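You operate a simulated robot arm through the tools that you are given. There is no shell and no other tool.

You are at the controls of a simulated robot arm. One attempt, no reset.

JOB
Unscrew the sooty spark plug from the engine head and clean it.
Fine: black 21 mm socket and red driver, both put back; the plug cleaner is on, leave the plug in it.

Only the result counts: the job must be done as asked and must still hold three seconds after the hand-in. Knocking over, shifting, dropping, spilling or breaking anything else fails it.

ROBOT AND FRAMES
A 7-joint arm with a two-finger parallel gripper, fixed in place. Base frame: the origin is at the foot of the arm, x ahead of it, y to its left, z up; the work surface is at about z = 880. Lengths are in mm, angles in degrees, forces in N, time in s.
With the tool pointing down near the work surface it reaches from about 300 to 700 mm from the base axis. Its first joint turns from -66.0 to 66.0 degrees. Payload 1.57 kg.
The tool frame sits at the grasp point between the pads (the TCP): z along the fingers, y along the line on which they close. The tips reach 30 mm beyond it. Largest opening 110 mm; finger width 24, thickness 12; the body of the gripper, 48 by 112 mm, starts 78 mm behind the TCP.
Orientation is that of the tool frame in the base frame, as [roll, pitch, yaw] about the fixed x, y, z axes, in that order (R = Rz(yaw) Ry(pitch) Rx(roll)). With the fingers straight down and closing along the base's y, the tool's x points along the base's -x, its y along +y and its z along -z.

CONTROLS
- The arm moves only by the tool move_arm. Its argument "deltas" is a list of rows, each an object of numbers (a shift or turn left out is 0, a gripper value left out holds the last): "dx", "dy", "dz": the shift along the tool's x, y, z in mm; "rx", "ry", "rz": the turn, a rotation vector about the tool's x, y, z in degrees. In form: [{"dx": .., "dy": .., "dz": .., "rx": .., "ry": .., "rz": ..}, ...]. A call has 1 to 20 rows; each row shifts and turns the commanded pose from where the row before left it, along the tool's axes as they then stand. "gripper" is the opening, from 0 (shut) to 1 (fully open), set as the call begins (left out, the last holds). Each row takes 0.2 s and may step no farther than 50 mm and 8.6 degrees from the row before; otherwise, or with a gripper value out of range, the whole call is refused. Where a pose cannot be reached the arm comes as near as it can. A force on the tool above 90 N (or 10 N above the force at the start of the call, whichever is more), or a blocked arm, ends the call early, and 0.2 s more pass. Each finger travels about 108 mm/s and halts on what it meets, pressing with about 43 N; the grip force reading is that of the motor and also rises with nothing between the fingers. The clock runs only during rows and for 0.2 s after the last one: add rows that do not move to give the fingers time. It gives the time, the measured TCP pose, the force on the tool (base axes), the opening and the grip force at its end, in the units of the frame above (readings bear some noise), with the torque about the TCP (base axes, N m) and any sound that the robot's microphone picked up, and new pictures: "views" is both (left out), scene, wrist or none.
- Cameras (640 x 400 px; columns grow to the right, rows downward): "scene" is fixed at [164.4, -388.2, 1414.5]; the picture's right is [0.79, -0.61, 0.00], its down [-0.30, -0.39, -0.87] and it looks along [0.53, 0.69, -0.49] (base axes); focal length 281 px, centre (320, 200). "wrist" rides on the gripper at [70, 16, -141] in the tool frame; the picture's right is [-0.23, 0.97, 0.00], its down [-0.86, -0.20, -0.48] and it looks along [-0.47, -0.11, 0.88] (tool axes); focal length 222 px, centre (320, 200). There is no depth. A picture from a camera that has moved, and an enlarged one, comes with that camera's place and axes in the base frame and with its lens.
- zoom(camera, box): a new picture of the part [left, top, right, bottom] of that camera's present view, enlarged. No time passes.
- hand_in(): hands the job in; it is judged then, once.

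Nothing tells you positions but the pictures and the camera data. Unless the task says otherwise, let go and move clear before handing in.

The tools are called after ">>>" as name(argument=value, ...) on one line, values as JSON. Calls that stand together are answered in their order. move_arm: Moves the arm, as the interface text tells. Its arguments: {"type":"object","properties":{"deltas":{"type":"array"},"gripper":{"type":"number"},"views":{"type":"string","enum":["both","scene","wrist","none"]}},"required":["deltas"]} The other tools are called the same way: zoom (camera, box) takes an enlarged picture of a part of a camera's view; hand_in () hands the job in.

At the start:

```text
clock: 0.0
eef_pos: [418.6, 43.1, 1287.8]
tcp_rot: [-179.9, 0.0, -180.0]
ft_force: [0.0, -0.7, -0.3]
moment: [-0.01, -0.01, -0.01]
width: 109.7
gripper_force: 0.0
```

scene: 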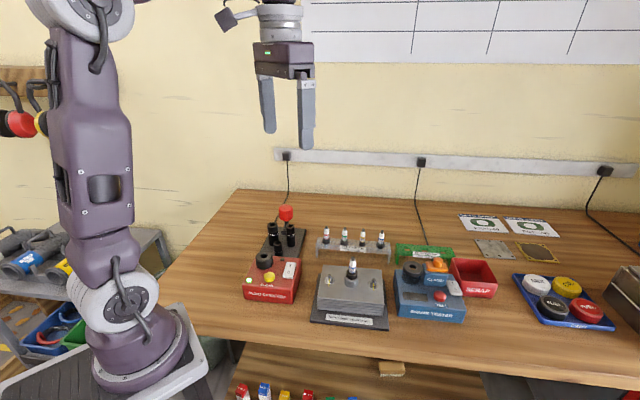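
wrist: 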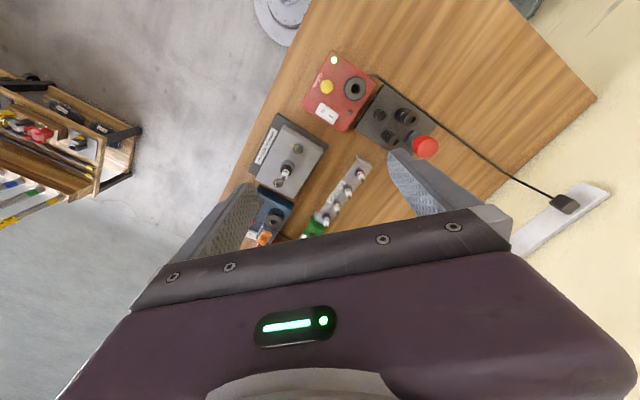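

I see the bench with a red plug cleaner, a stand with sockets and a red driver, the engine head, a plug rack, and a blue tester. I'll zoom in first to understand the details.

>>> zoom(camera="scene", box=[230, 190, 400, 296])

>>> zoom(camera="scene", box=[300, 230, 500, 340])

>>> zoom(camera="wrist", box=[300, 40, 460, 140])

>>> zoom(camera="wrist", box=[230, 100, 390, 250])

>>> zoom(camera="scene", box=[230, 200, 310, 250])

```text
3.76 times, centred on (315, 243) of scene
camera zoom: at [164.4, -388.2, 1414.5], right [0.79, -0.61, 0.0], down [-0.3, -0.39, -0.87], along [0.53, 0.69, -0.49], focal length 1058 px, centre (339, 38)
```

zoom: 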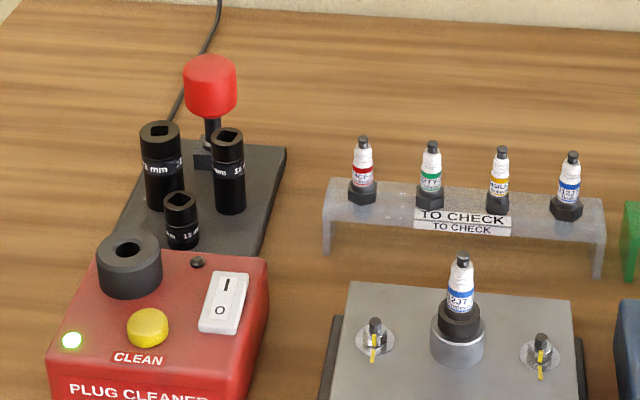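

```text
3.20 times, centred on (400, 285) of scene
camera zoom: at [164.4, -388.2, 1414.5], right [0.79, -0.61, 0.0], down [-0.3, -0.39, -0.87], along [0.53, 0.69, -0.49], focal length 899 px, centre (64, -72)
```

zoom: 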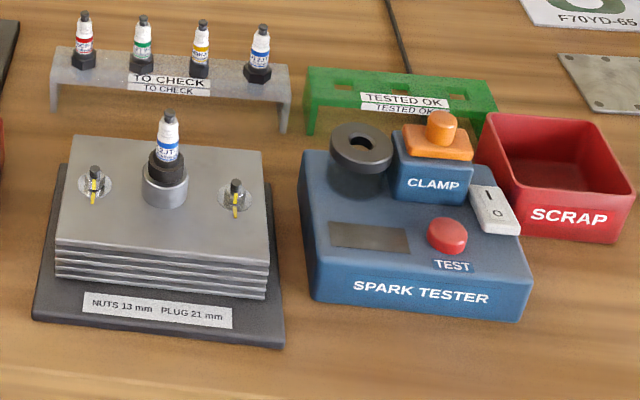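

```text
4.00 times, centred on (380, 90) of wrist
camera zoom: at [350.2, 59.3, 1429.6], right [0.23, 0.97, 0.0], down [0.86, -0.2, 0.48], along [0.47, -0.11, -0.88], focal length 888 px, centre (80, 640)
```

zoom: 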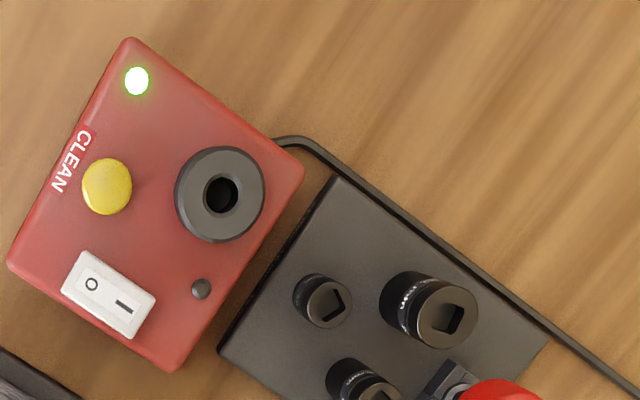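

```text
2.67 times, centred on (310, 175) of wrist
camera zoom: at [350.2, 59.3, 1429.6], right [0.23, 0.97, 0.0], down [0.86, -0.2, 0.48], along [0.47, -0.11, -0.88], focal length 592 px, centre (347, 267)
```

zoom: 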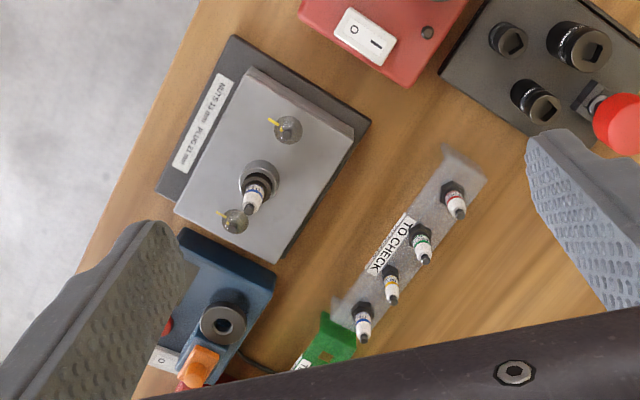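

```text
8.00 times, centred on (270, 225) of scene
camera zoom: at [164.4, -388.2, 1414.5], right [0.79, -0.61, 0.0], down [-0.3, -0.39, -0.87], along [0.53, 0.69, -0.49], focal length 2248 px, centre (720, 0)
```

zoom: 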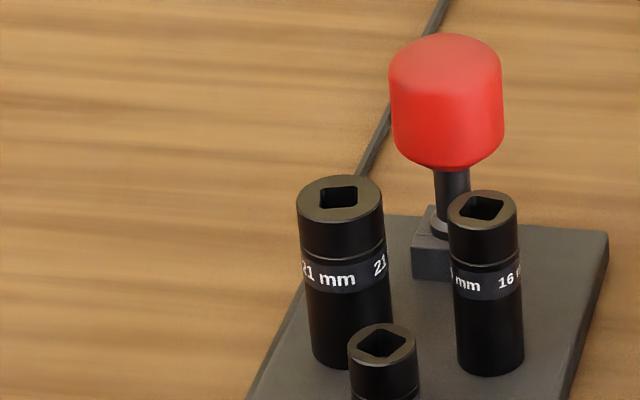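

The driver is at about (515, 235) with its red handle near z≈980. The 21 mm socket is at (463, 222) with its top at z≈961, the engine plug tip is at (509, -56, 1003), and the cleaner hole is at about (385, 125, 950). I'll move above the tool stand for a closer look.

>>> move_arm(deltas=[{"dx": -16, "dy": 32, "dz": 20}, {"dx": -16, "dy": 32, "dz": 20}, {"dx": -16, "dy": 32, "dz": 20}, {"dx": -16, "dy": 32, "dz": 20}, {"dx": -16, "dy": 32, "dz": 20}, {"dx": -16, "dy": 32, "dz": 20}, {"rz": -7.5}, {"rz": -7.5}, {"rz": -7.5}, {"rz": -7.5}, {"rz": -7.5}, {"rz": -7.5}, {}], gripper=1)

```text
clock: 2.8
eef_pos: [514.5, 234.7, 1168.9]
tcp_rot: [-180.0, 0.0, -134.9]
ft_force: [1.5, -0.2, 0.8]
moment: [-0.01, 0.01, 0.0]
width: 109.9
gripper_force: 0.1
camera wrist: at [455.1, 197.2, 1309.7], right [-0.53, 0.85, 0.0], down [0.75, 0.46, 0.48], along [0.41, 0.25, -0.88], focal length 222 px, centre (320, 200)
```

scene: 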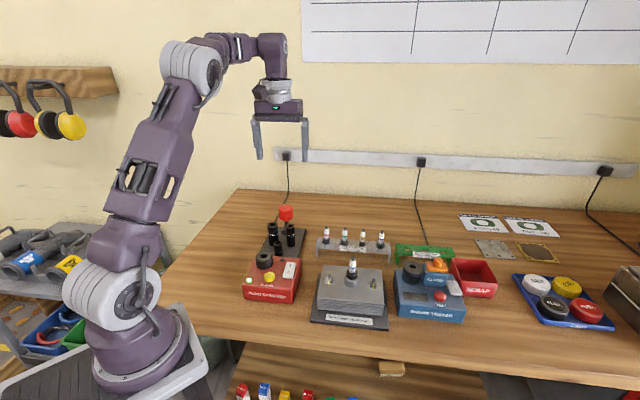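
wrist: 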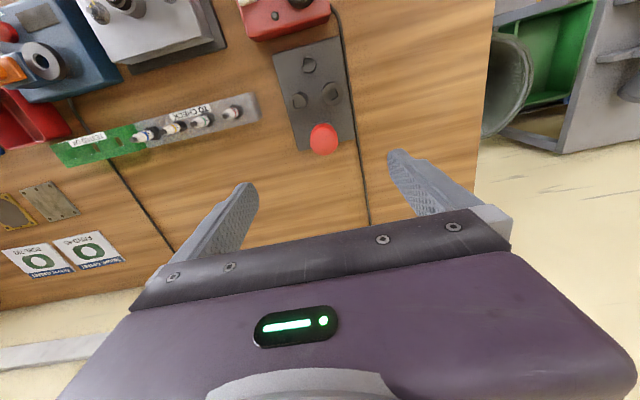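

The gripper is above the stand now. I'll zoom in to locate the driver and socket precisely.

>>> zoom(camera="wrist", box=[260, 30, 380, 170])

>>> zoom(camera="scene", box=[255, 200, 315, 260])

```text
2.86 times, centred on (320, 100) of wrist
camera zoom: at [455.1, 197.2, 1309.7], right [-0.53, 0.85, 0.0], down [0.75, 0.46, 0.48], along [0.41, 0.25, -0.88], focal length 635 px, centre (320, 486)
```

zoom: 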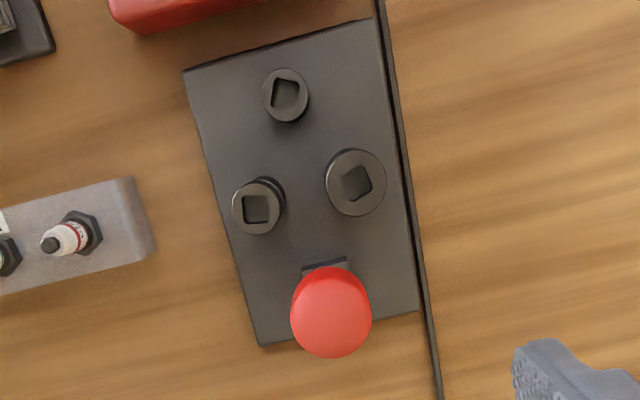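

```text
6.67 times, centred on (285, 230) of scene
camera zoom: at [164.4, -388.2, 1414.5], right [0.79, -0.61, 0.0], down [-0.3, -0.39, -0.87], along [0.53, 0.69, -0.49], focal length 1874 px, centre (553, 0)
```

zoom: 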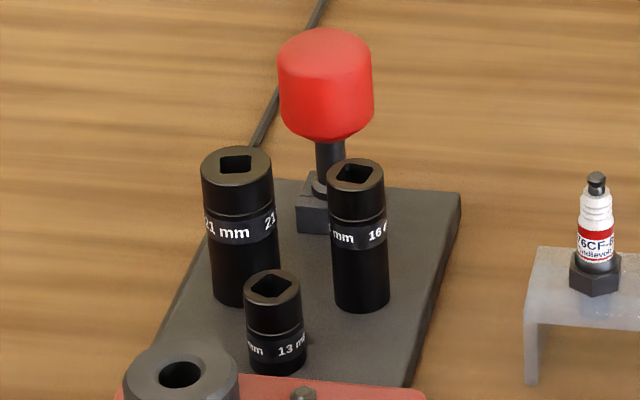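

The stand is turned 45°, so my current finger axis lies along its short side and clears the sockets. The driver is at about (517, 242). I'll descend partway and check centring.

>>> move_arm(deltas=[{"dx": -7.6, "dy": 2.7, "dz": 30}, {"dz": 40}, {"dz": 39}, {}])

>>> zoom(camera="wrist", box=[220, 40, 420, 240])

```text
clock: 3.8
eef_pos: [518.7, 241.2, 1058.7]
tcp_rot: [180.0, 0.1, -135.1]
ft_force: [0.8, 0.1, 0.1]
moment: [-0.03, 0.0, 0.03]
width: 110.0
gripper_force: 0.1
camera wrist: at [458.8, 204.8, 1200.1], right [-0.53, 0.85, 0.0], down [0.75, 0.46, 0.48], along [0.41, 0.25, -0.88], focal length 222 px, centre (320, 200)
```

scene: 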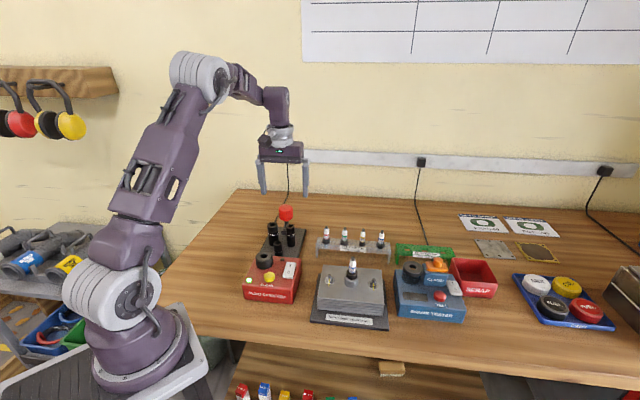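
wrist: 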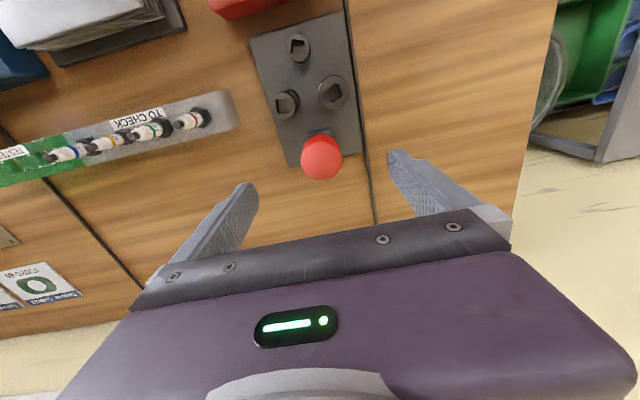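

```text
2.00 times, centred on (320, 140) of wrist
camera zoom: at [458.8, 204.8, 1200.1], right [-0.53, 0.85, 0.0], down [0.75, 0.46, 0.48], along [0.41, 0.25, -0.88], focal length 444 px, centre (320, 320)
```

zoom: 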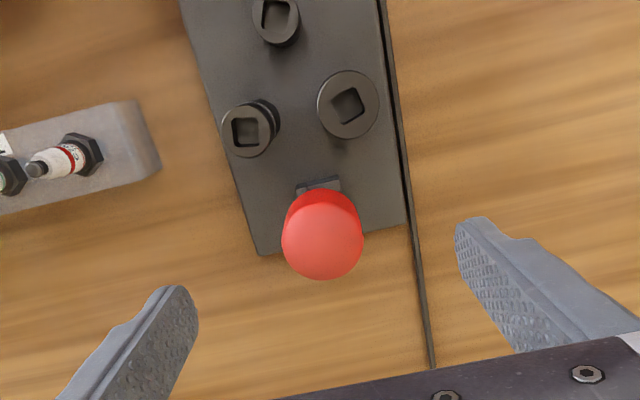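

Centred on the handle. I'll descend to grip height and close.

>>> move_arm(deltas=[{"dx": 0.3, "dy": 1, "dz": 30}, {"dz": 30}, {"dz": 28}, {}])

>>> zoom(camera="scene", box=[240, 180, 330, 260])

>>> zoom(camera="wrist", box=[220, 40, 420, 240])

```text
clock: 4.8
eef_pos: [517.2, 243.1, 972.2]
tcp_rot: [-180.0, 0.1, -135.0]
ft_force: [0.1, 0.6, -0.7]
moment: [0.0, -0.02, -0.01]
width: 110.1
gripper_force: 0.1
camera wrist: at [458.2, 205.6, 1112.6], right [-0.53, 0.85, 0.0], down [0.75, 0.46, 0.48], along [0.41, 0.25, -0.88], focal length 222 px, centre (320, 200)
```

scene: 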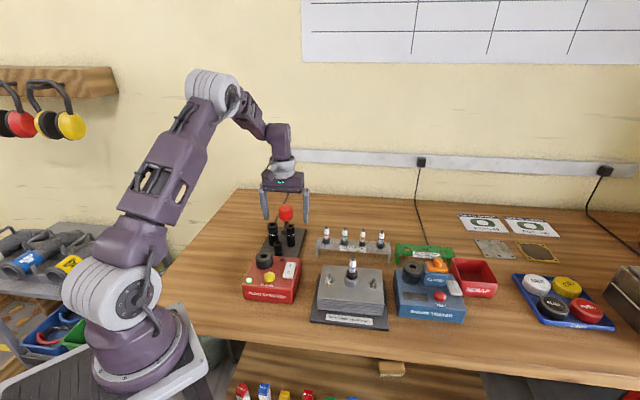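
wrist: 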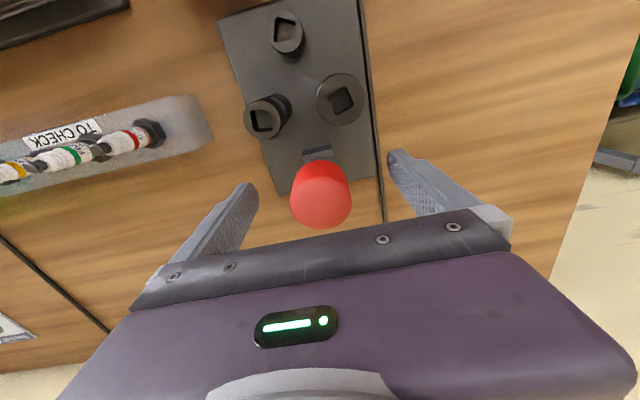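

```text
5.00 times, centred on (285, 220) of scene
camera zoom: at [164.4, -388.2, 1414.5], right [0.79, -0.61, 0.0], down [-0.3, -0.39, -0.87], along [0.53, 0.69, -0.49], focal length 1405 px, centre (495, 100)
```

zoom: 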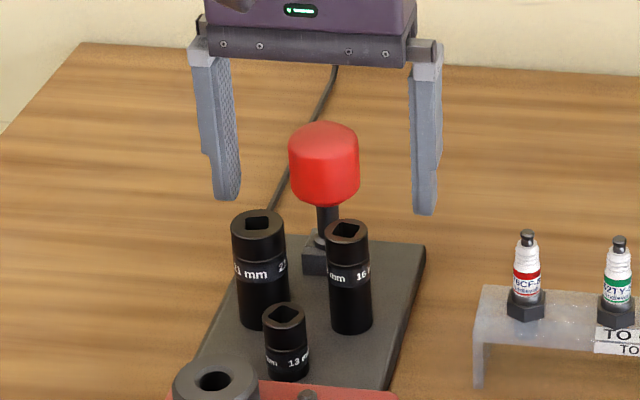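

```text
2.00 times, centred on (320, 140) of wrist
camera zoom: at [458.2, 205.6, 1112.6], right [-0.53, 0.85, 0.0], down [0.75, 0.46, 0.48], along [0.41, 0.25, -0.88], focal length 444 px, centre (320, 320)
```

zoom: 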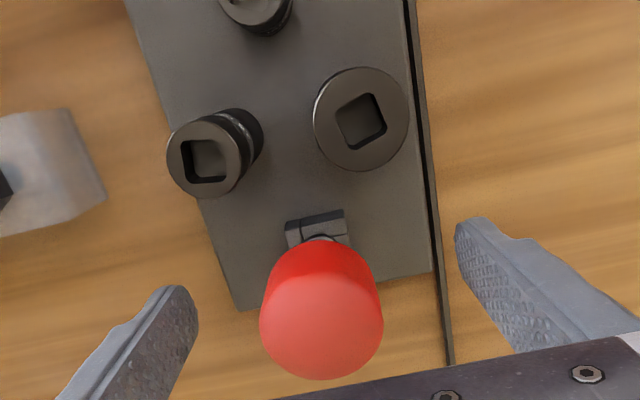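

The handle sits between the fingers. I'll lower slightly and close.

>>> move_arm(deltas=[{"dz": 4}, {}], views="none")

>>> move_arm(deltas=[{}, {}, {}, {}, {}], gripper=0.2)

>>> zoom(camera="wrist", box=[220, 40, 420, 240])

>>> zoom(camera="scene", box=[240, 180, 330, 260])

```text
clock: 5.4
eef_pos: [518.8, 241.9, 967.9]
tcp_rot: [180.0, 0.1, -135.1]
ft_force: [-0.2, -0.1, -0.2]
moment: [0.02, 0.03, 0.02]
width: 110.0
gripper_force: 0.0
```

```text
clock: 6.6
eef_pos: [517.9, 243.4, 966.8]
tcp_rot: [180.0, 0.1, -135.0]
ft_force: [1.1, -0.2, 0.2]
moment: [-0.02, -0.07, -0.02]
width: 40.9
gripper_force: 43.0
camera wrist: at [458.1, 205.5, 1108.8], right [-0.53, 0.85, 0.0], down [0.75, 0.46, 0.48], along [0.41, 0.25, -0.88], focal length 222 px, centre (320, 200)
```

scene: 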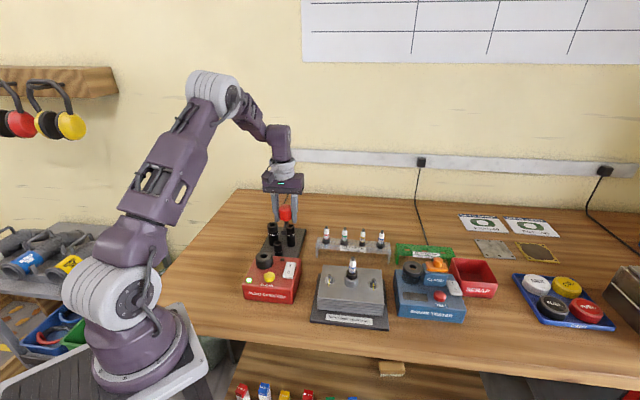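
wrist: 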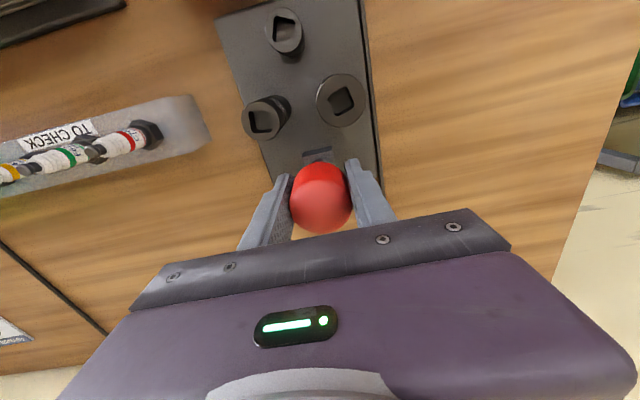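

```text
2.00 times, centred on (320, 140) of wrist
camera zoom: at [458.1, 205.5, 1108.8], right [-0.53, 0.85, 0.0], down [0.75, 0.46, 0.48], along [0.41, 0.25, -0.88], focal length 444 px, centre (320, 320)
```

zoom: 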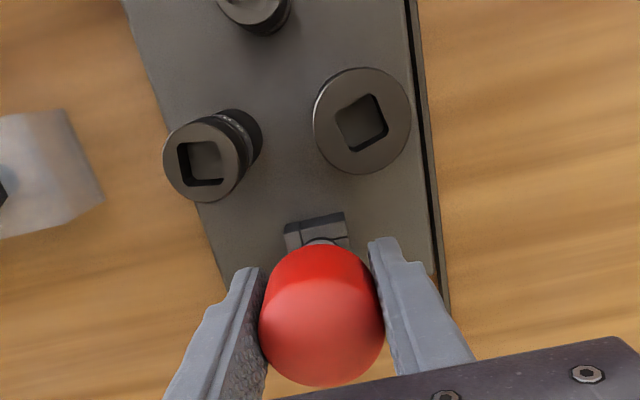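

```text
5.00 times, centred on (285, 220) of scene
camera zoom: at [164.4, -388.2, 1414.5], right [0.79, -0.61, 0.0], down [-0.3, -0.39, -0.87], along [0.53, 0.69, -0.49], focal length 1405 px, centre (495, 100)
```

zoom: 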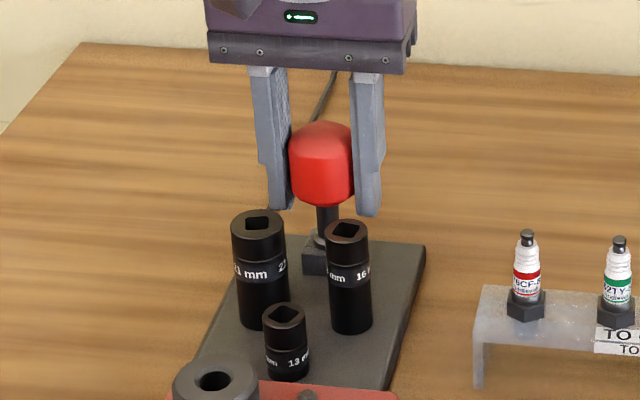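

Gripped at 40.9 mm. Now I'll lift the driver straight out and inspect its square end.

>>> move_arm(deltas=[{"dz": -15}, {"dz": -25}, {"dz": -40}, {"dz": -40}, {}])

>>> zoom(camera="scene", box=[240, 140, 340, 260])

>>> zoom(camera="wrist", box=[270, 50, 370, 150])

>>> zoom(camera="scene", box=[265, 155, 305, 200])

```text
clock: 7.8
eef_pos: [518.8, 242.0, 1087.9]
tcp_rot: [180.0, 0.0, -135.0]
ft_force: [0.2, 0.5, -0.5]
moment: [-0.01, -0.01, 0.01]
width: 41.3
gripper_force: 43.2
camera wrist: at [459.7, 205.2, 1230.0], right [-0.53, 0.85, 0.0], down [0.75, 0.46, 0.48], along [0.41, 0.25, -0.88], focal length 222 px, centre (320, 200)
```

scene: 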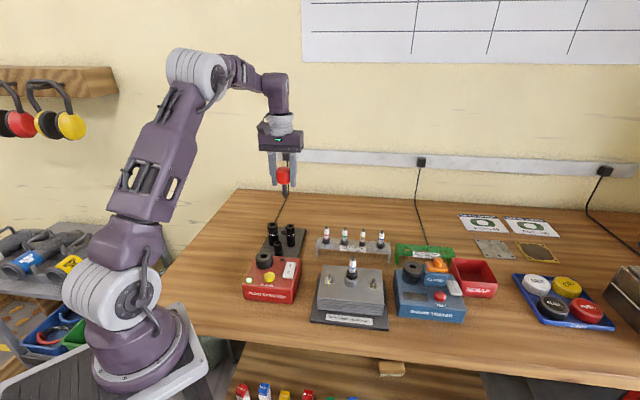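
wrist: 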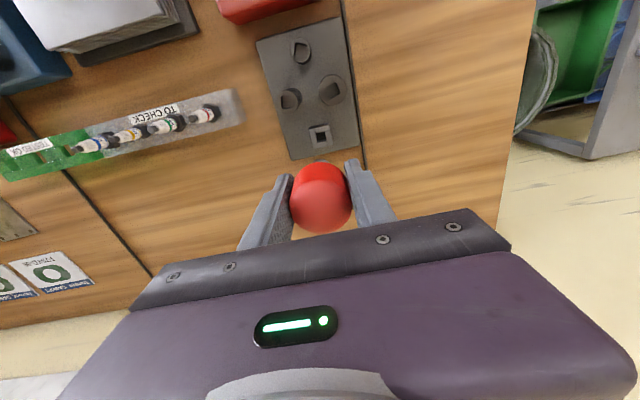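

```text
3.33 times, centred on (290, 200) of scene
camera zoom: at [164.4, -388.2, 1414.5], right [0.79, -0.61, 0.0], down [-0.3, -0.39, -0.87], along [0.53, 0.69, -0.49], focal length 937 px, centre (420, 200)
```

zoom: 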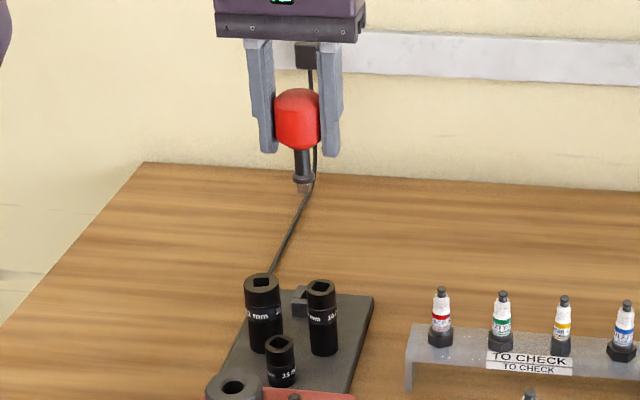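

```text
4.00 times, centred on (320, 100) of wrist
camera zoom: at [459.7, 205.2, 1230.0], right [-0.53, 0.85, 0.0], down [0.75, 0.46, 0.48], along [0.41, 0.25, -0.88], focal length 888 px, centre (320, 600)
```

zoom: 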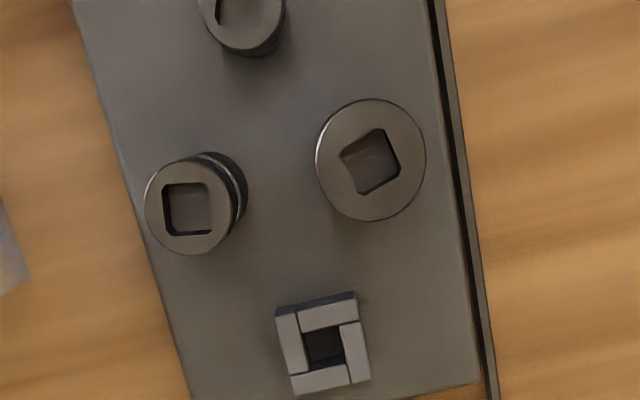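

```text
8.89 times, centred on (285, 178) of scene
camera zoom: at [164.4, -388.2, 1414.5], right [0.79, -0.61, 0.0], down [-0.3, -0.39, -0.87], along [0.53, 0.69, -0.49], focal length 2498 px, centre (631, 400)
```

zoom: 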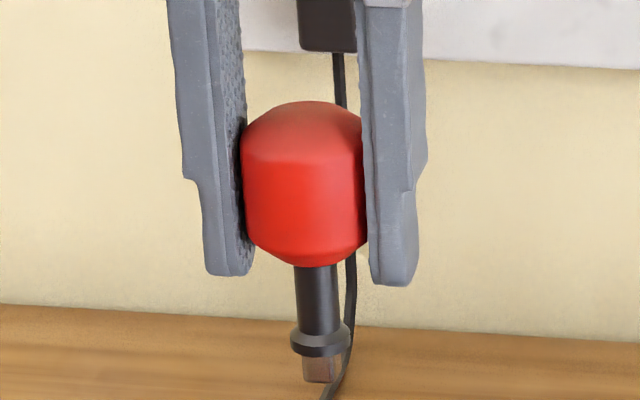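

The driver is held upright, and its short square tip is aligned with the tool axes. The 21 mm socket's square looks about 15° off that. I'll move above the socket and measure again.

>>> move_arm(deltas=[{"dx": 28, "dy": 12.6}, {"dx": 27.7, "dy": 12.6}, {}, {}])

>>> zoom(camera="wrist", box=[280, 100, 360, 180])

>>> zoom(camera="scene", box=[240, 150, 320, 270])

```text
clock: 8.8
eef_pos: [461.8, 219.6, 1088.7]
tcp_rot: [180.0, 0.0, -135.0]
ft_force: [-0.2, 0.6, -1.6]
moment: [0.0, -0.04, -0.01]
width: 41.0
gripper_force: 42.9
camera wrist: at [401.8, 183.4, 1228.8], right [-0.53, 0.85, 0.0], down [0.75, 0.46, 0.48], along [0.41, 0.25, -0.88], focal length 222 px, centre (320, 200)
```

scene: 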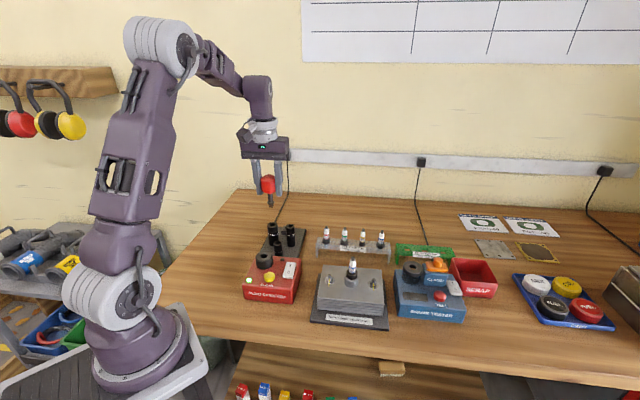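
wrist: 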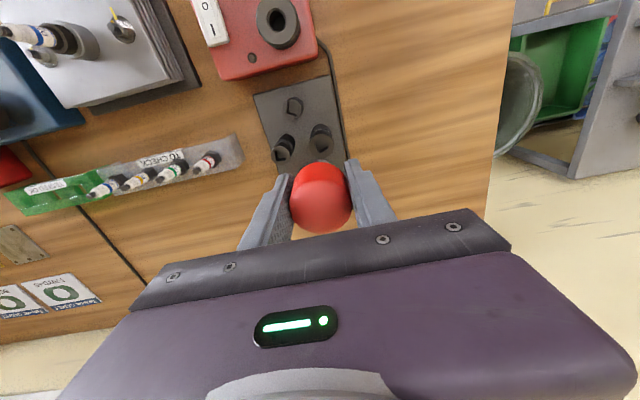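

```text
5.00 times, centred on (320, 140) of wrist
camera zoom: at [401.8, 183.4, 1228.8], right [-0.53, 0.85, 0.0], down [0.75, 0.46, 0.48], along [0.41, 0.25, -0.88], focal length 1111 px, centre (320, 500)
```

zoom: 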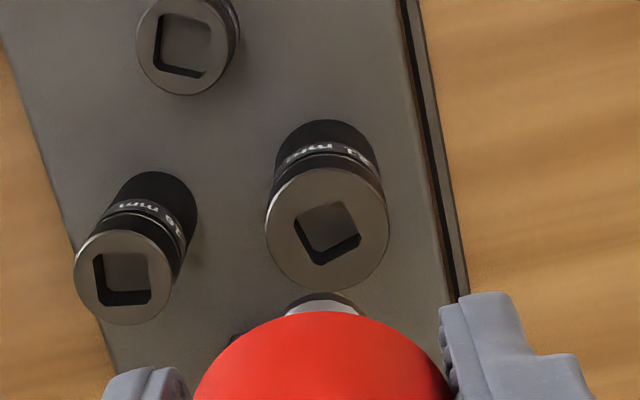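

```text
3.33 times, centred on (280, 210) of scene
camera zoom: at [164.4, -388.2, 1414.5], right [0.79, -0.61, 0.0], down [-0.3, -0.39, -0.87], along [0.53, 0.69, -0.49], focal length 937 px, centre (453, 167)
```

zoom: 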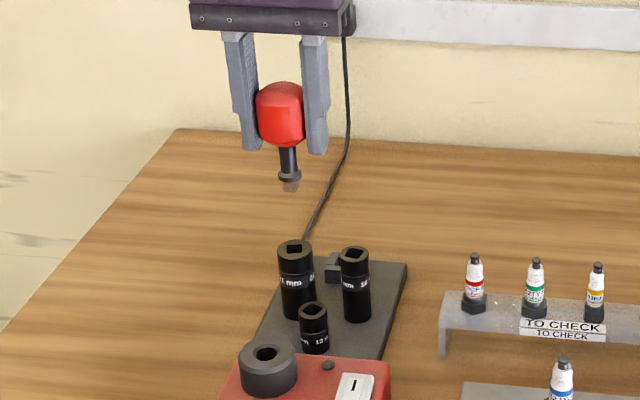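

>>> zoom(camera="wrist", box=[308, 130, 336, 160])

>>> zoom(camera="scene", box=[262, 185, 286, 215])

>>> zoom(camera="scene", box=[262, 216, 286, 240])

```text
13.33 times, centred on (322, 145) of wrist
camera zoom: at [401.8, 183.4, 1228.8], right [-0.53, 0.85, 0.0], down [0.75, 0.46, 0.48], along [0.41, 0.25, -0.88], focal length 2962 px, centre (293, 933)
```

zoom: 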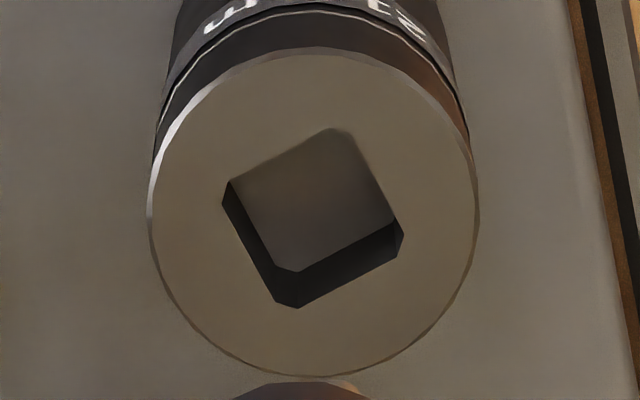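

```text
13.33 times, centred on (274, 200) of scene
camera zoom: at [164.4, -388.2, 1414.5], right [0.79, -0.61, 0.0], down [-0.3, -0.39, -0.87], along [0.53, 0.69, -0.49], focal length 3747 px, centre (933, 200)
```

zoom: 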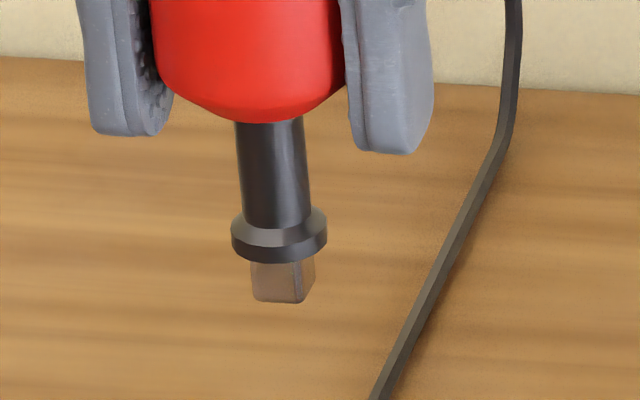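

```text
16.00 times, centred on (274, 228) of scene
camera zoom: at [164.4, -388.2, 1414.5], right [0.79, -0.61, 0.0], down [-0.3, -0.39, -0.87], along [0.53, 0.69, -0.49], focal length 4497 px, centre (1056, -248)
```

zoom: 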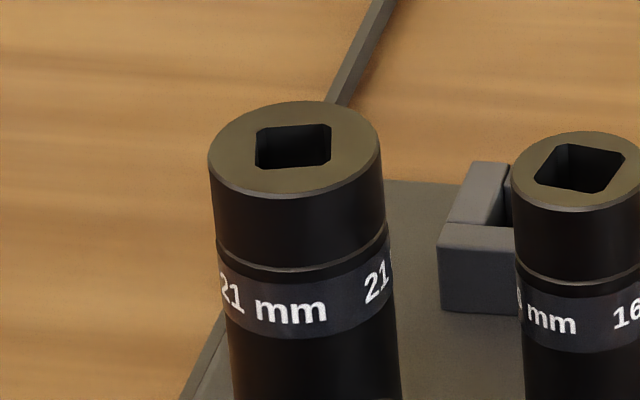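

The socket's square sits at about 60° in the base frame, so the driver needs about 15° counter-clockwise. I'll rotate, lower to just above the socket, and check the alignment.

>>> move_arm(deltas=[{"dx": -0.2, "dy": 1.0, "dz": 10}, {"rz": -7.7, "dz": 15}, {"rz": -7.8, "dz": 15}, {"dz": 12}, {}, {}])

>>> zoom(camera="scene", box=[258, 200, 290, 240])

>>> zoom(camera="wrist", box=[300, 130, 344, 174])

```text
clock: 10.2
eef_pos: [460.6, 221.8, 1034.6]
tcp_rot: [-180.0, 0.0, -119.5]
ft_force: [-0.5, 0.2, -1.3]
moment: [0.0, -0.03, 0.03]
width: 41.0
gripper_force: 42.8
camera wrist: at [413.0, 170.0, 1176.2], right [-0.74, 0.68, 0.0], down [0.59, 0.65, 0.48], along [0.32, 0.35, -0.88], focal length 222 px, centre (320, 200)
```

scene: 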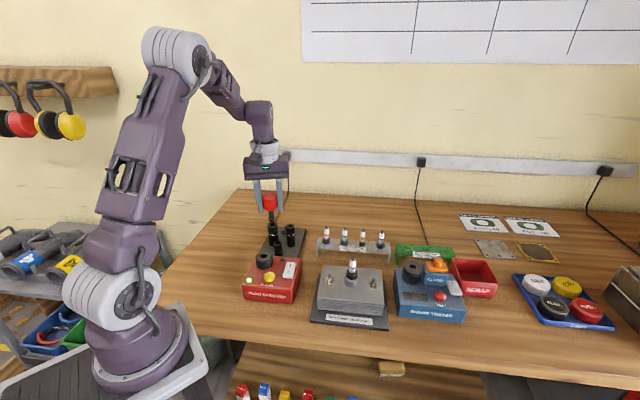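
wrist: 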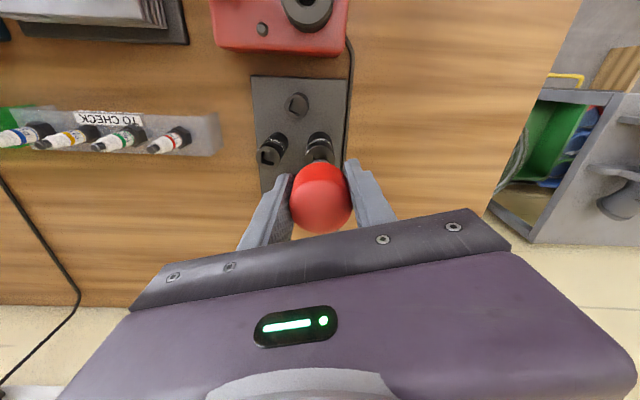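

```text
10.00 times, centred on (274, 220) of scene
camera zoom: at [164.4, -388.2, 1414.5], right [0.79, -0.61, 0.0], down [-0.3, -0.39, -0.87], along [0.53, 0.69, -0.49], focal length 2811 px, centre (780, 0)
```

zoom: 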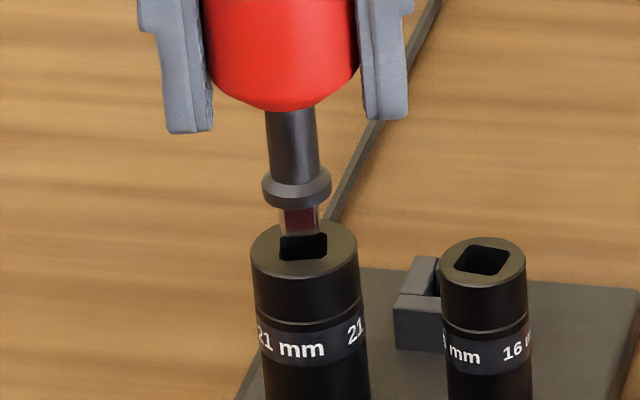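

```text
9.09 times, centred on (322, 152) of wrist
camera zoom: at [413.0, 170.0, 1176.2], right [-0.74, 0.68, 0.0], down [0.59, 0.65, 0.48], along [0.32, 0.35, -0.88], focal length 2019 px, centre (302, 636)
```

zoom: 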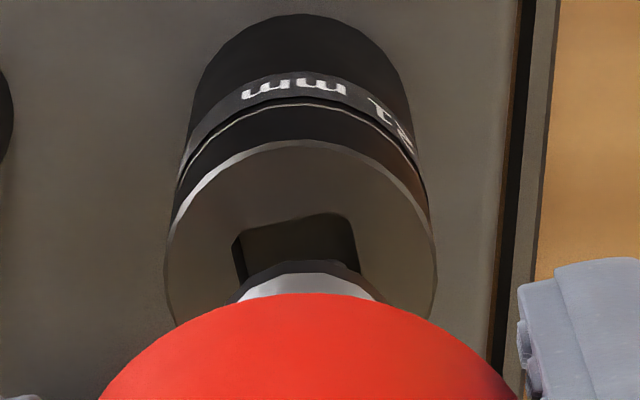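

The tip is a few mm above the hole, nearly aligned, with about 1 mm of clearance. I'll make a small correction and lower it in gently.

>>> move_arm(deltas=[{"dx": 0.8, "dy": -0.1}, {"dz": 5}, {"dz": 4}, {"dz": 3}, {"dz": 3}, {}])

>>> zoom(camera="scene", box=[258, 200, 290, 240])

```text
clock: 11.6
eef_pos: [460.5, 220.3, 1021.5]
tcp_rot: [179.9, 0.0, -119.5]
ft_force: [-1.0, 0.1, -1.2]
moment: [0.02, 0.01, -0.01]
width: 41.0
gripper_force: 42.7
camera wrist: at [412.1, 169.2, 1161.7], right [-0.74, 0.68, 0.0], down [0.59, 0.65, 0.48], along [0.32, 0.35, -0.88], focal length 222 px, centre (320, 200)
```

scene: 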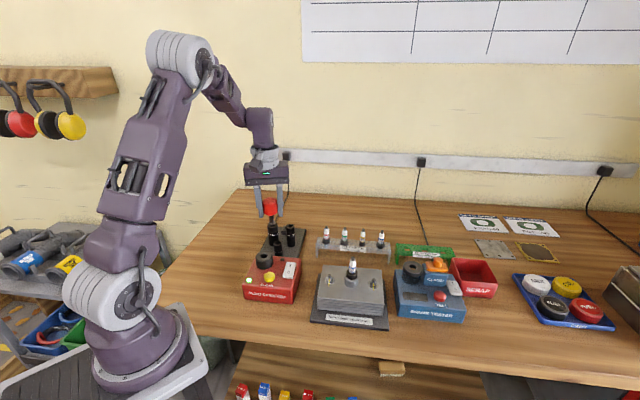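
wrist: 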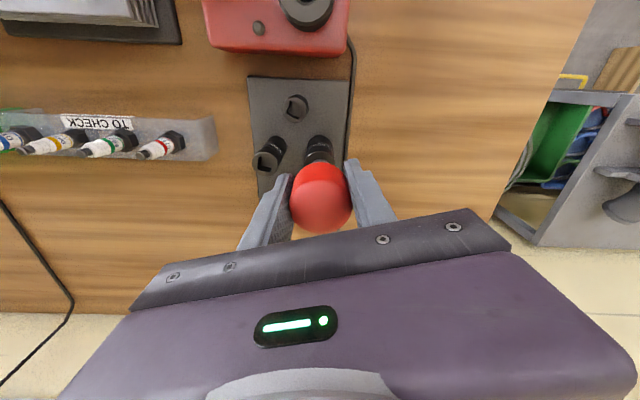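

```text
10.00 times, centred on (274, 220) of scene
camera zoom: at [164.4, -388.2, 1414.5], right [0.79, -0.61, 0.0], down [-0.3, -0.39, -0.87], along [0.53, 0.69, -0.49], focal length 2811 px, centre (780, 0)
```

zoom: 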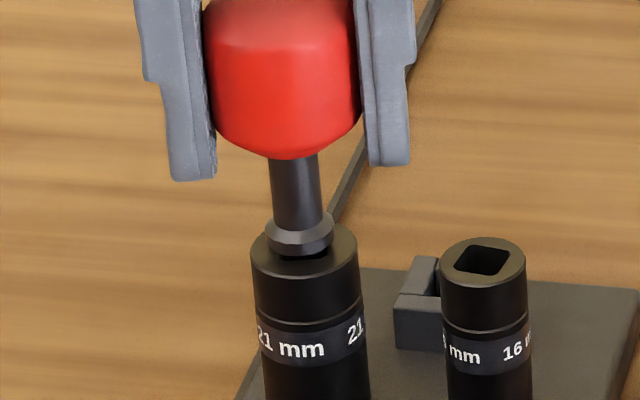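

The tip is entering with no side force. I'll continue down gently.

>>> move_arm(deltas=[{"dz": 1.5, "dy": -0.4}, {"dz": 1.5}, {}], views="none")

>>> move_arm(deltas=[{"dz": 1}, {"dz": 1}, {}], views="scene")

>>> zoom(camera="scene", box=[258, 200, 290, 240])

```text
clock: 12.4
eef_pos: [458.8, 220.6, 1017.5]
tcp_rot: [-180.0, 0.2, -119.5]
ft_force: [-1.3, -0.6, 10.3]
moment: [-0.01, 0.11, 0.0]
width: 40.8
gripper_force: 42.9
```

```text
clock: 13.2
eef_pos: [460.2, 222.1, 1018.3]
tcp_rot: [-179.9, 0.3, -119.5]
ft_force: [-9.3, -1.3, 61.3]
moment: [0.02, 0.49, 0.02]
width: 41.0
gripper_force: 43.0
```

scene: 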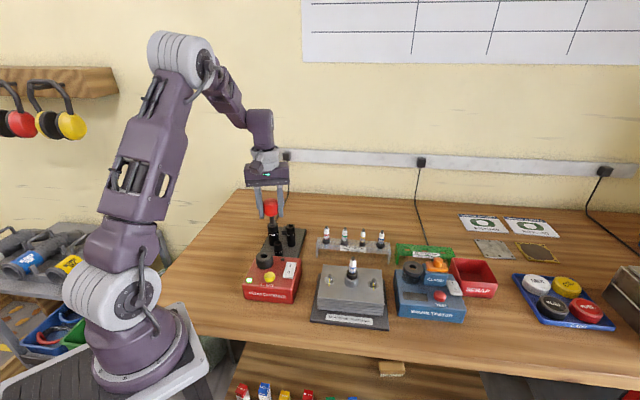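

```text
10.00 times, centred on (274, 220) of scene
camera zoom: at [163.2, -388.7, 1414.5], right [0.79, -0.61, 0.0], down [-0.3, -0.39, -0.87], along [0.53, 0.69, -0.49], focal length 2811 px, centre (780, 0)
```

zoom: 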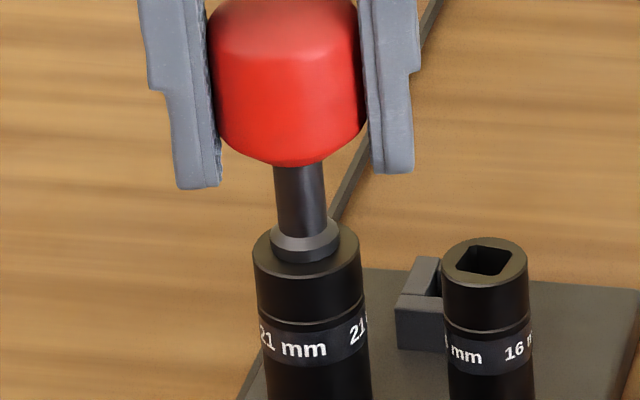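

Seated: the collar is on the socket top with 61 N of contact force. I'll lift and see whether the socket comes along.

>>> move_arm(deltas=[{"dz": -3}, {"dz": -8}, {"dz": -10}, {}])

>>> zoom(camera="scene", box=[258, 190, 298, 240])

```text
clock: 14.2
eef_pos: [460.2, 219.3, 1036.3]
tcp_rot: [179.9, 0.0, -119.5]
ft_force: [0.6, 0.0, -0.9]
moment: [0.01, 0.02, -0.02]
width: 40.8
gripper_force: 42.7
camera wrist: at [412.5, 168.6, 1177.1], right [-0.74, 0.68, 0.0], down [0.6, 0.65, 0.48], along [0.32, 0.35, -0.88], focal length 222 px, centre (320, 200)
```

scene: 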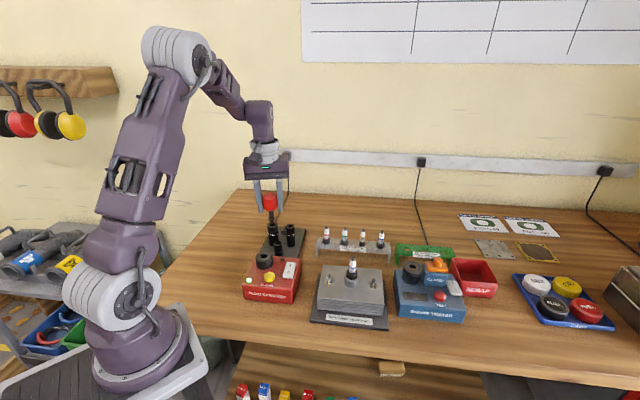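
wrist: 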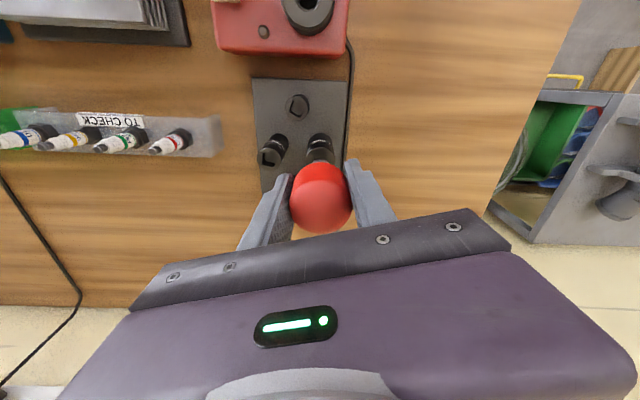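

```text
8.00 times, centred on (278, 215) of scene
camera zoom: at [164.4, -388.2, 1414.5], right [0.79, -0.61, 0.0], down [-0.3, -0.39, -0.87], along [0.53, 0.69, -0.49], focal length 2248 px, centre (656, 80)
```

zoom: 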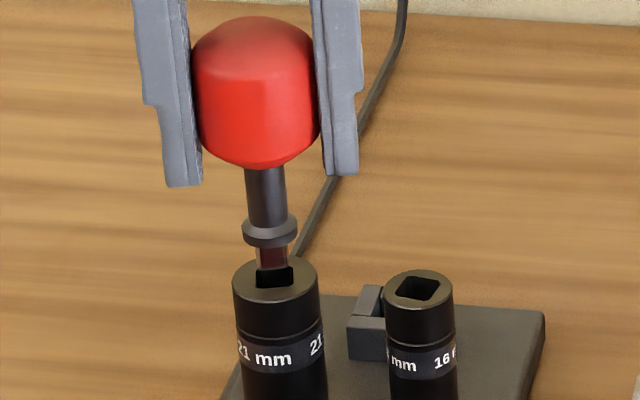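

The socket stayed behind, so it probably needs a firmer push to snap on. I'll reinsert and press a bit harder, watching for a click.

>>> move_arm(deltas=[{"dz": 9}, {"dz": 7}, {"dz": 3}, {"dz": 1.5}, {}], views="scene")

>>> zoom(camera="scene", box=[262, 205, 286, 235])

>>> move_arm(deltas=[{"dz": 1}, {"dz": 0.7}, {}], views="scene")

>>> zoom(camera="scene", box=[262, 205, 286, 235])

```text
clock: 15.4
eef_pos: [460.5, 220.2, 1018.0]
tcp_rot: [-180.0, 0.2, -119.4]
ft_force: [-9.0, -2.5, 46.3]
moment: [-0.1, 0.54, 0.04]
width: 41.1
gripper_force: 43.2
```

scene: 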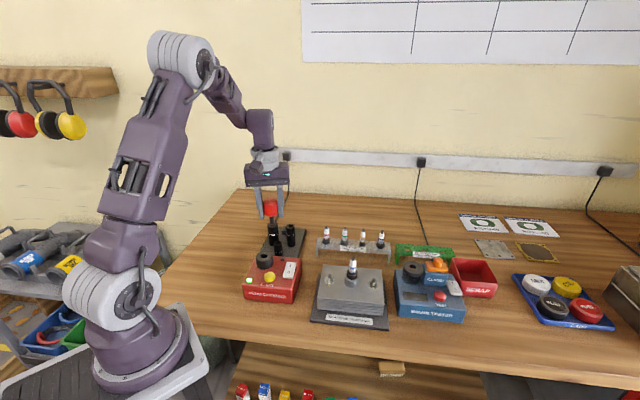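

```text
13.33 times, centred on (274, 220) of scene
camera zoom: at [163.4, -388.6, 1414.5], right [0.79, -0.61, 0.0], down [-0.3, -0.39, -0.87], along [0.53, 0.69, -0.49], focal length 3747 px, centre (933, -67)
```

zoom: 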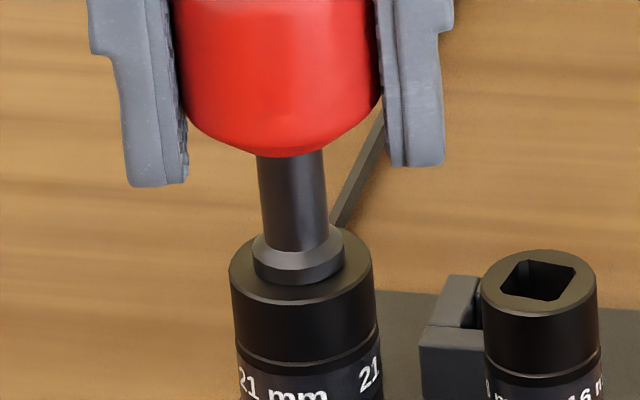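

```text
clock: 16.2
eef_pos: [461.2, 220.9, 1016.7]
tcp_rot: [-179.8, 0.5, -119.5]
ft_force: [-3.0, 1.4, 60.5]
moment: [0.31, 0.22, 0.0]
width: 41.2
gripper_force: 42.6
```

scene: 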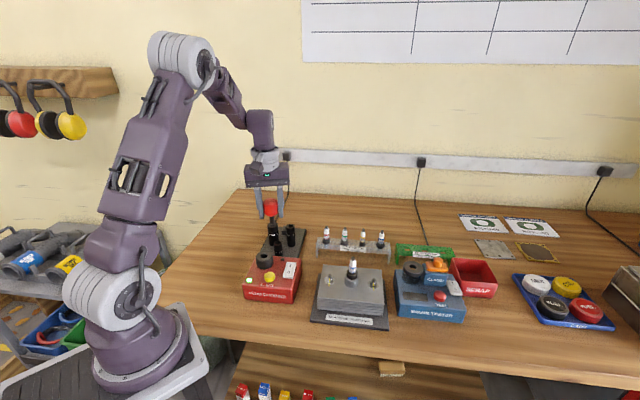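

```text
13.33 times, centred on (274, 220) of scene
camera zoom: at [163.4, -388.6, 1414.5], right [0.79, -0.61, 0.0], down [-0.3, -0.39, -0.87], along [0.53, 0.69, -0.49], focal length 3747 px, centre (933, -67)
```

zoom: 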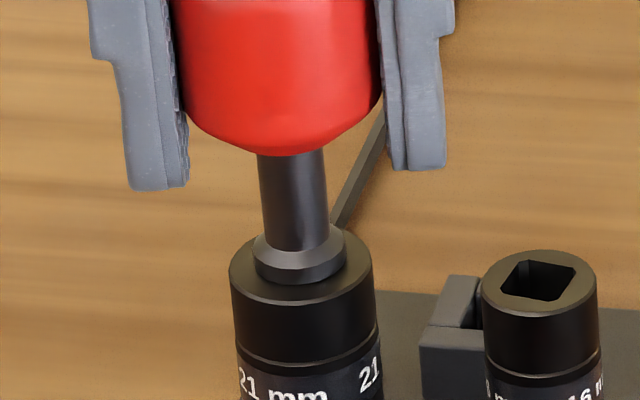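

>>> move_arm(deltas=[{"dz": -3}, {"dz": -6}, {"dz": -8}, {}], views="scene")

>>> zoom(camera="scene", box=[258, 190, 298, 240])

```text
clock: 17.2
eef_pos: [460.2, 219.8, 1031.0]
tcp_rot: [179.9, 0.0, -119.5]
ft_force: [-0.7, -1.2, -2.1]
moment: [0.0, 0.01, 0.0]
width: 41.1
gripper_force: 42.9
```

scene: 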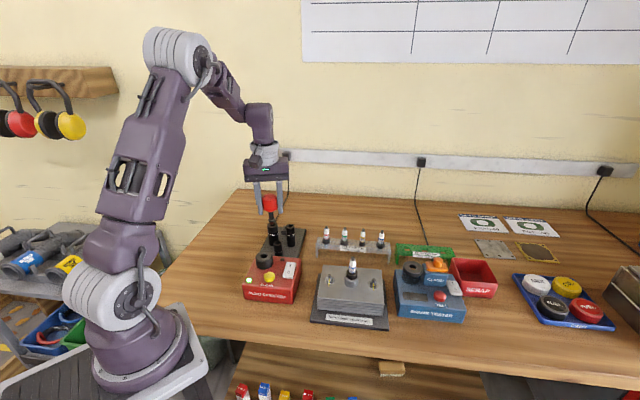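

```text
8.00 times, centred on (278, 215) of scene
camera zoom: at [164.4, -388.2, 1414.5], right [0.79, -0.61, 0.0], down [-0.3, -0.39, -0.87], along [0.53, 0.69, -0.49], focal length 2248 px, centre (656, 80)
```

zoom: 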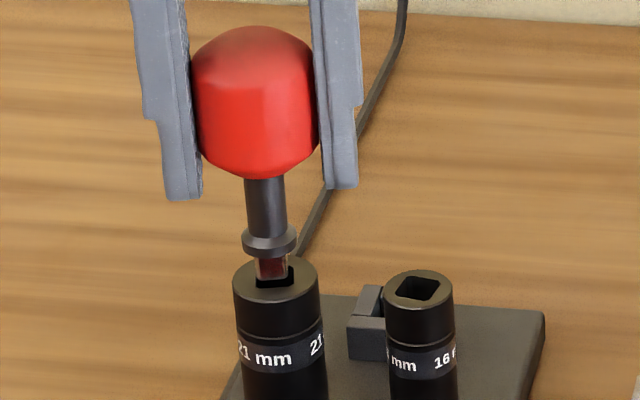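

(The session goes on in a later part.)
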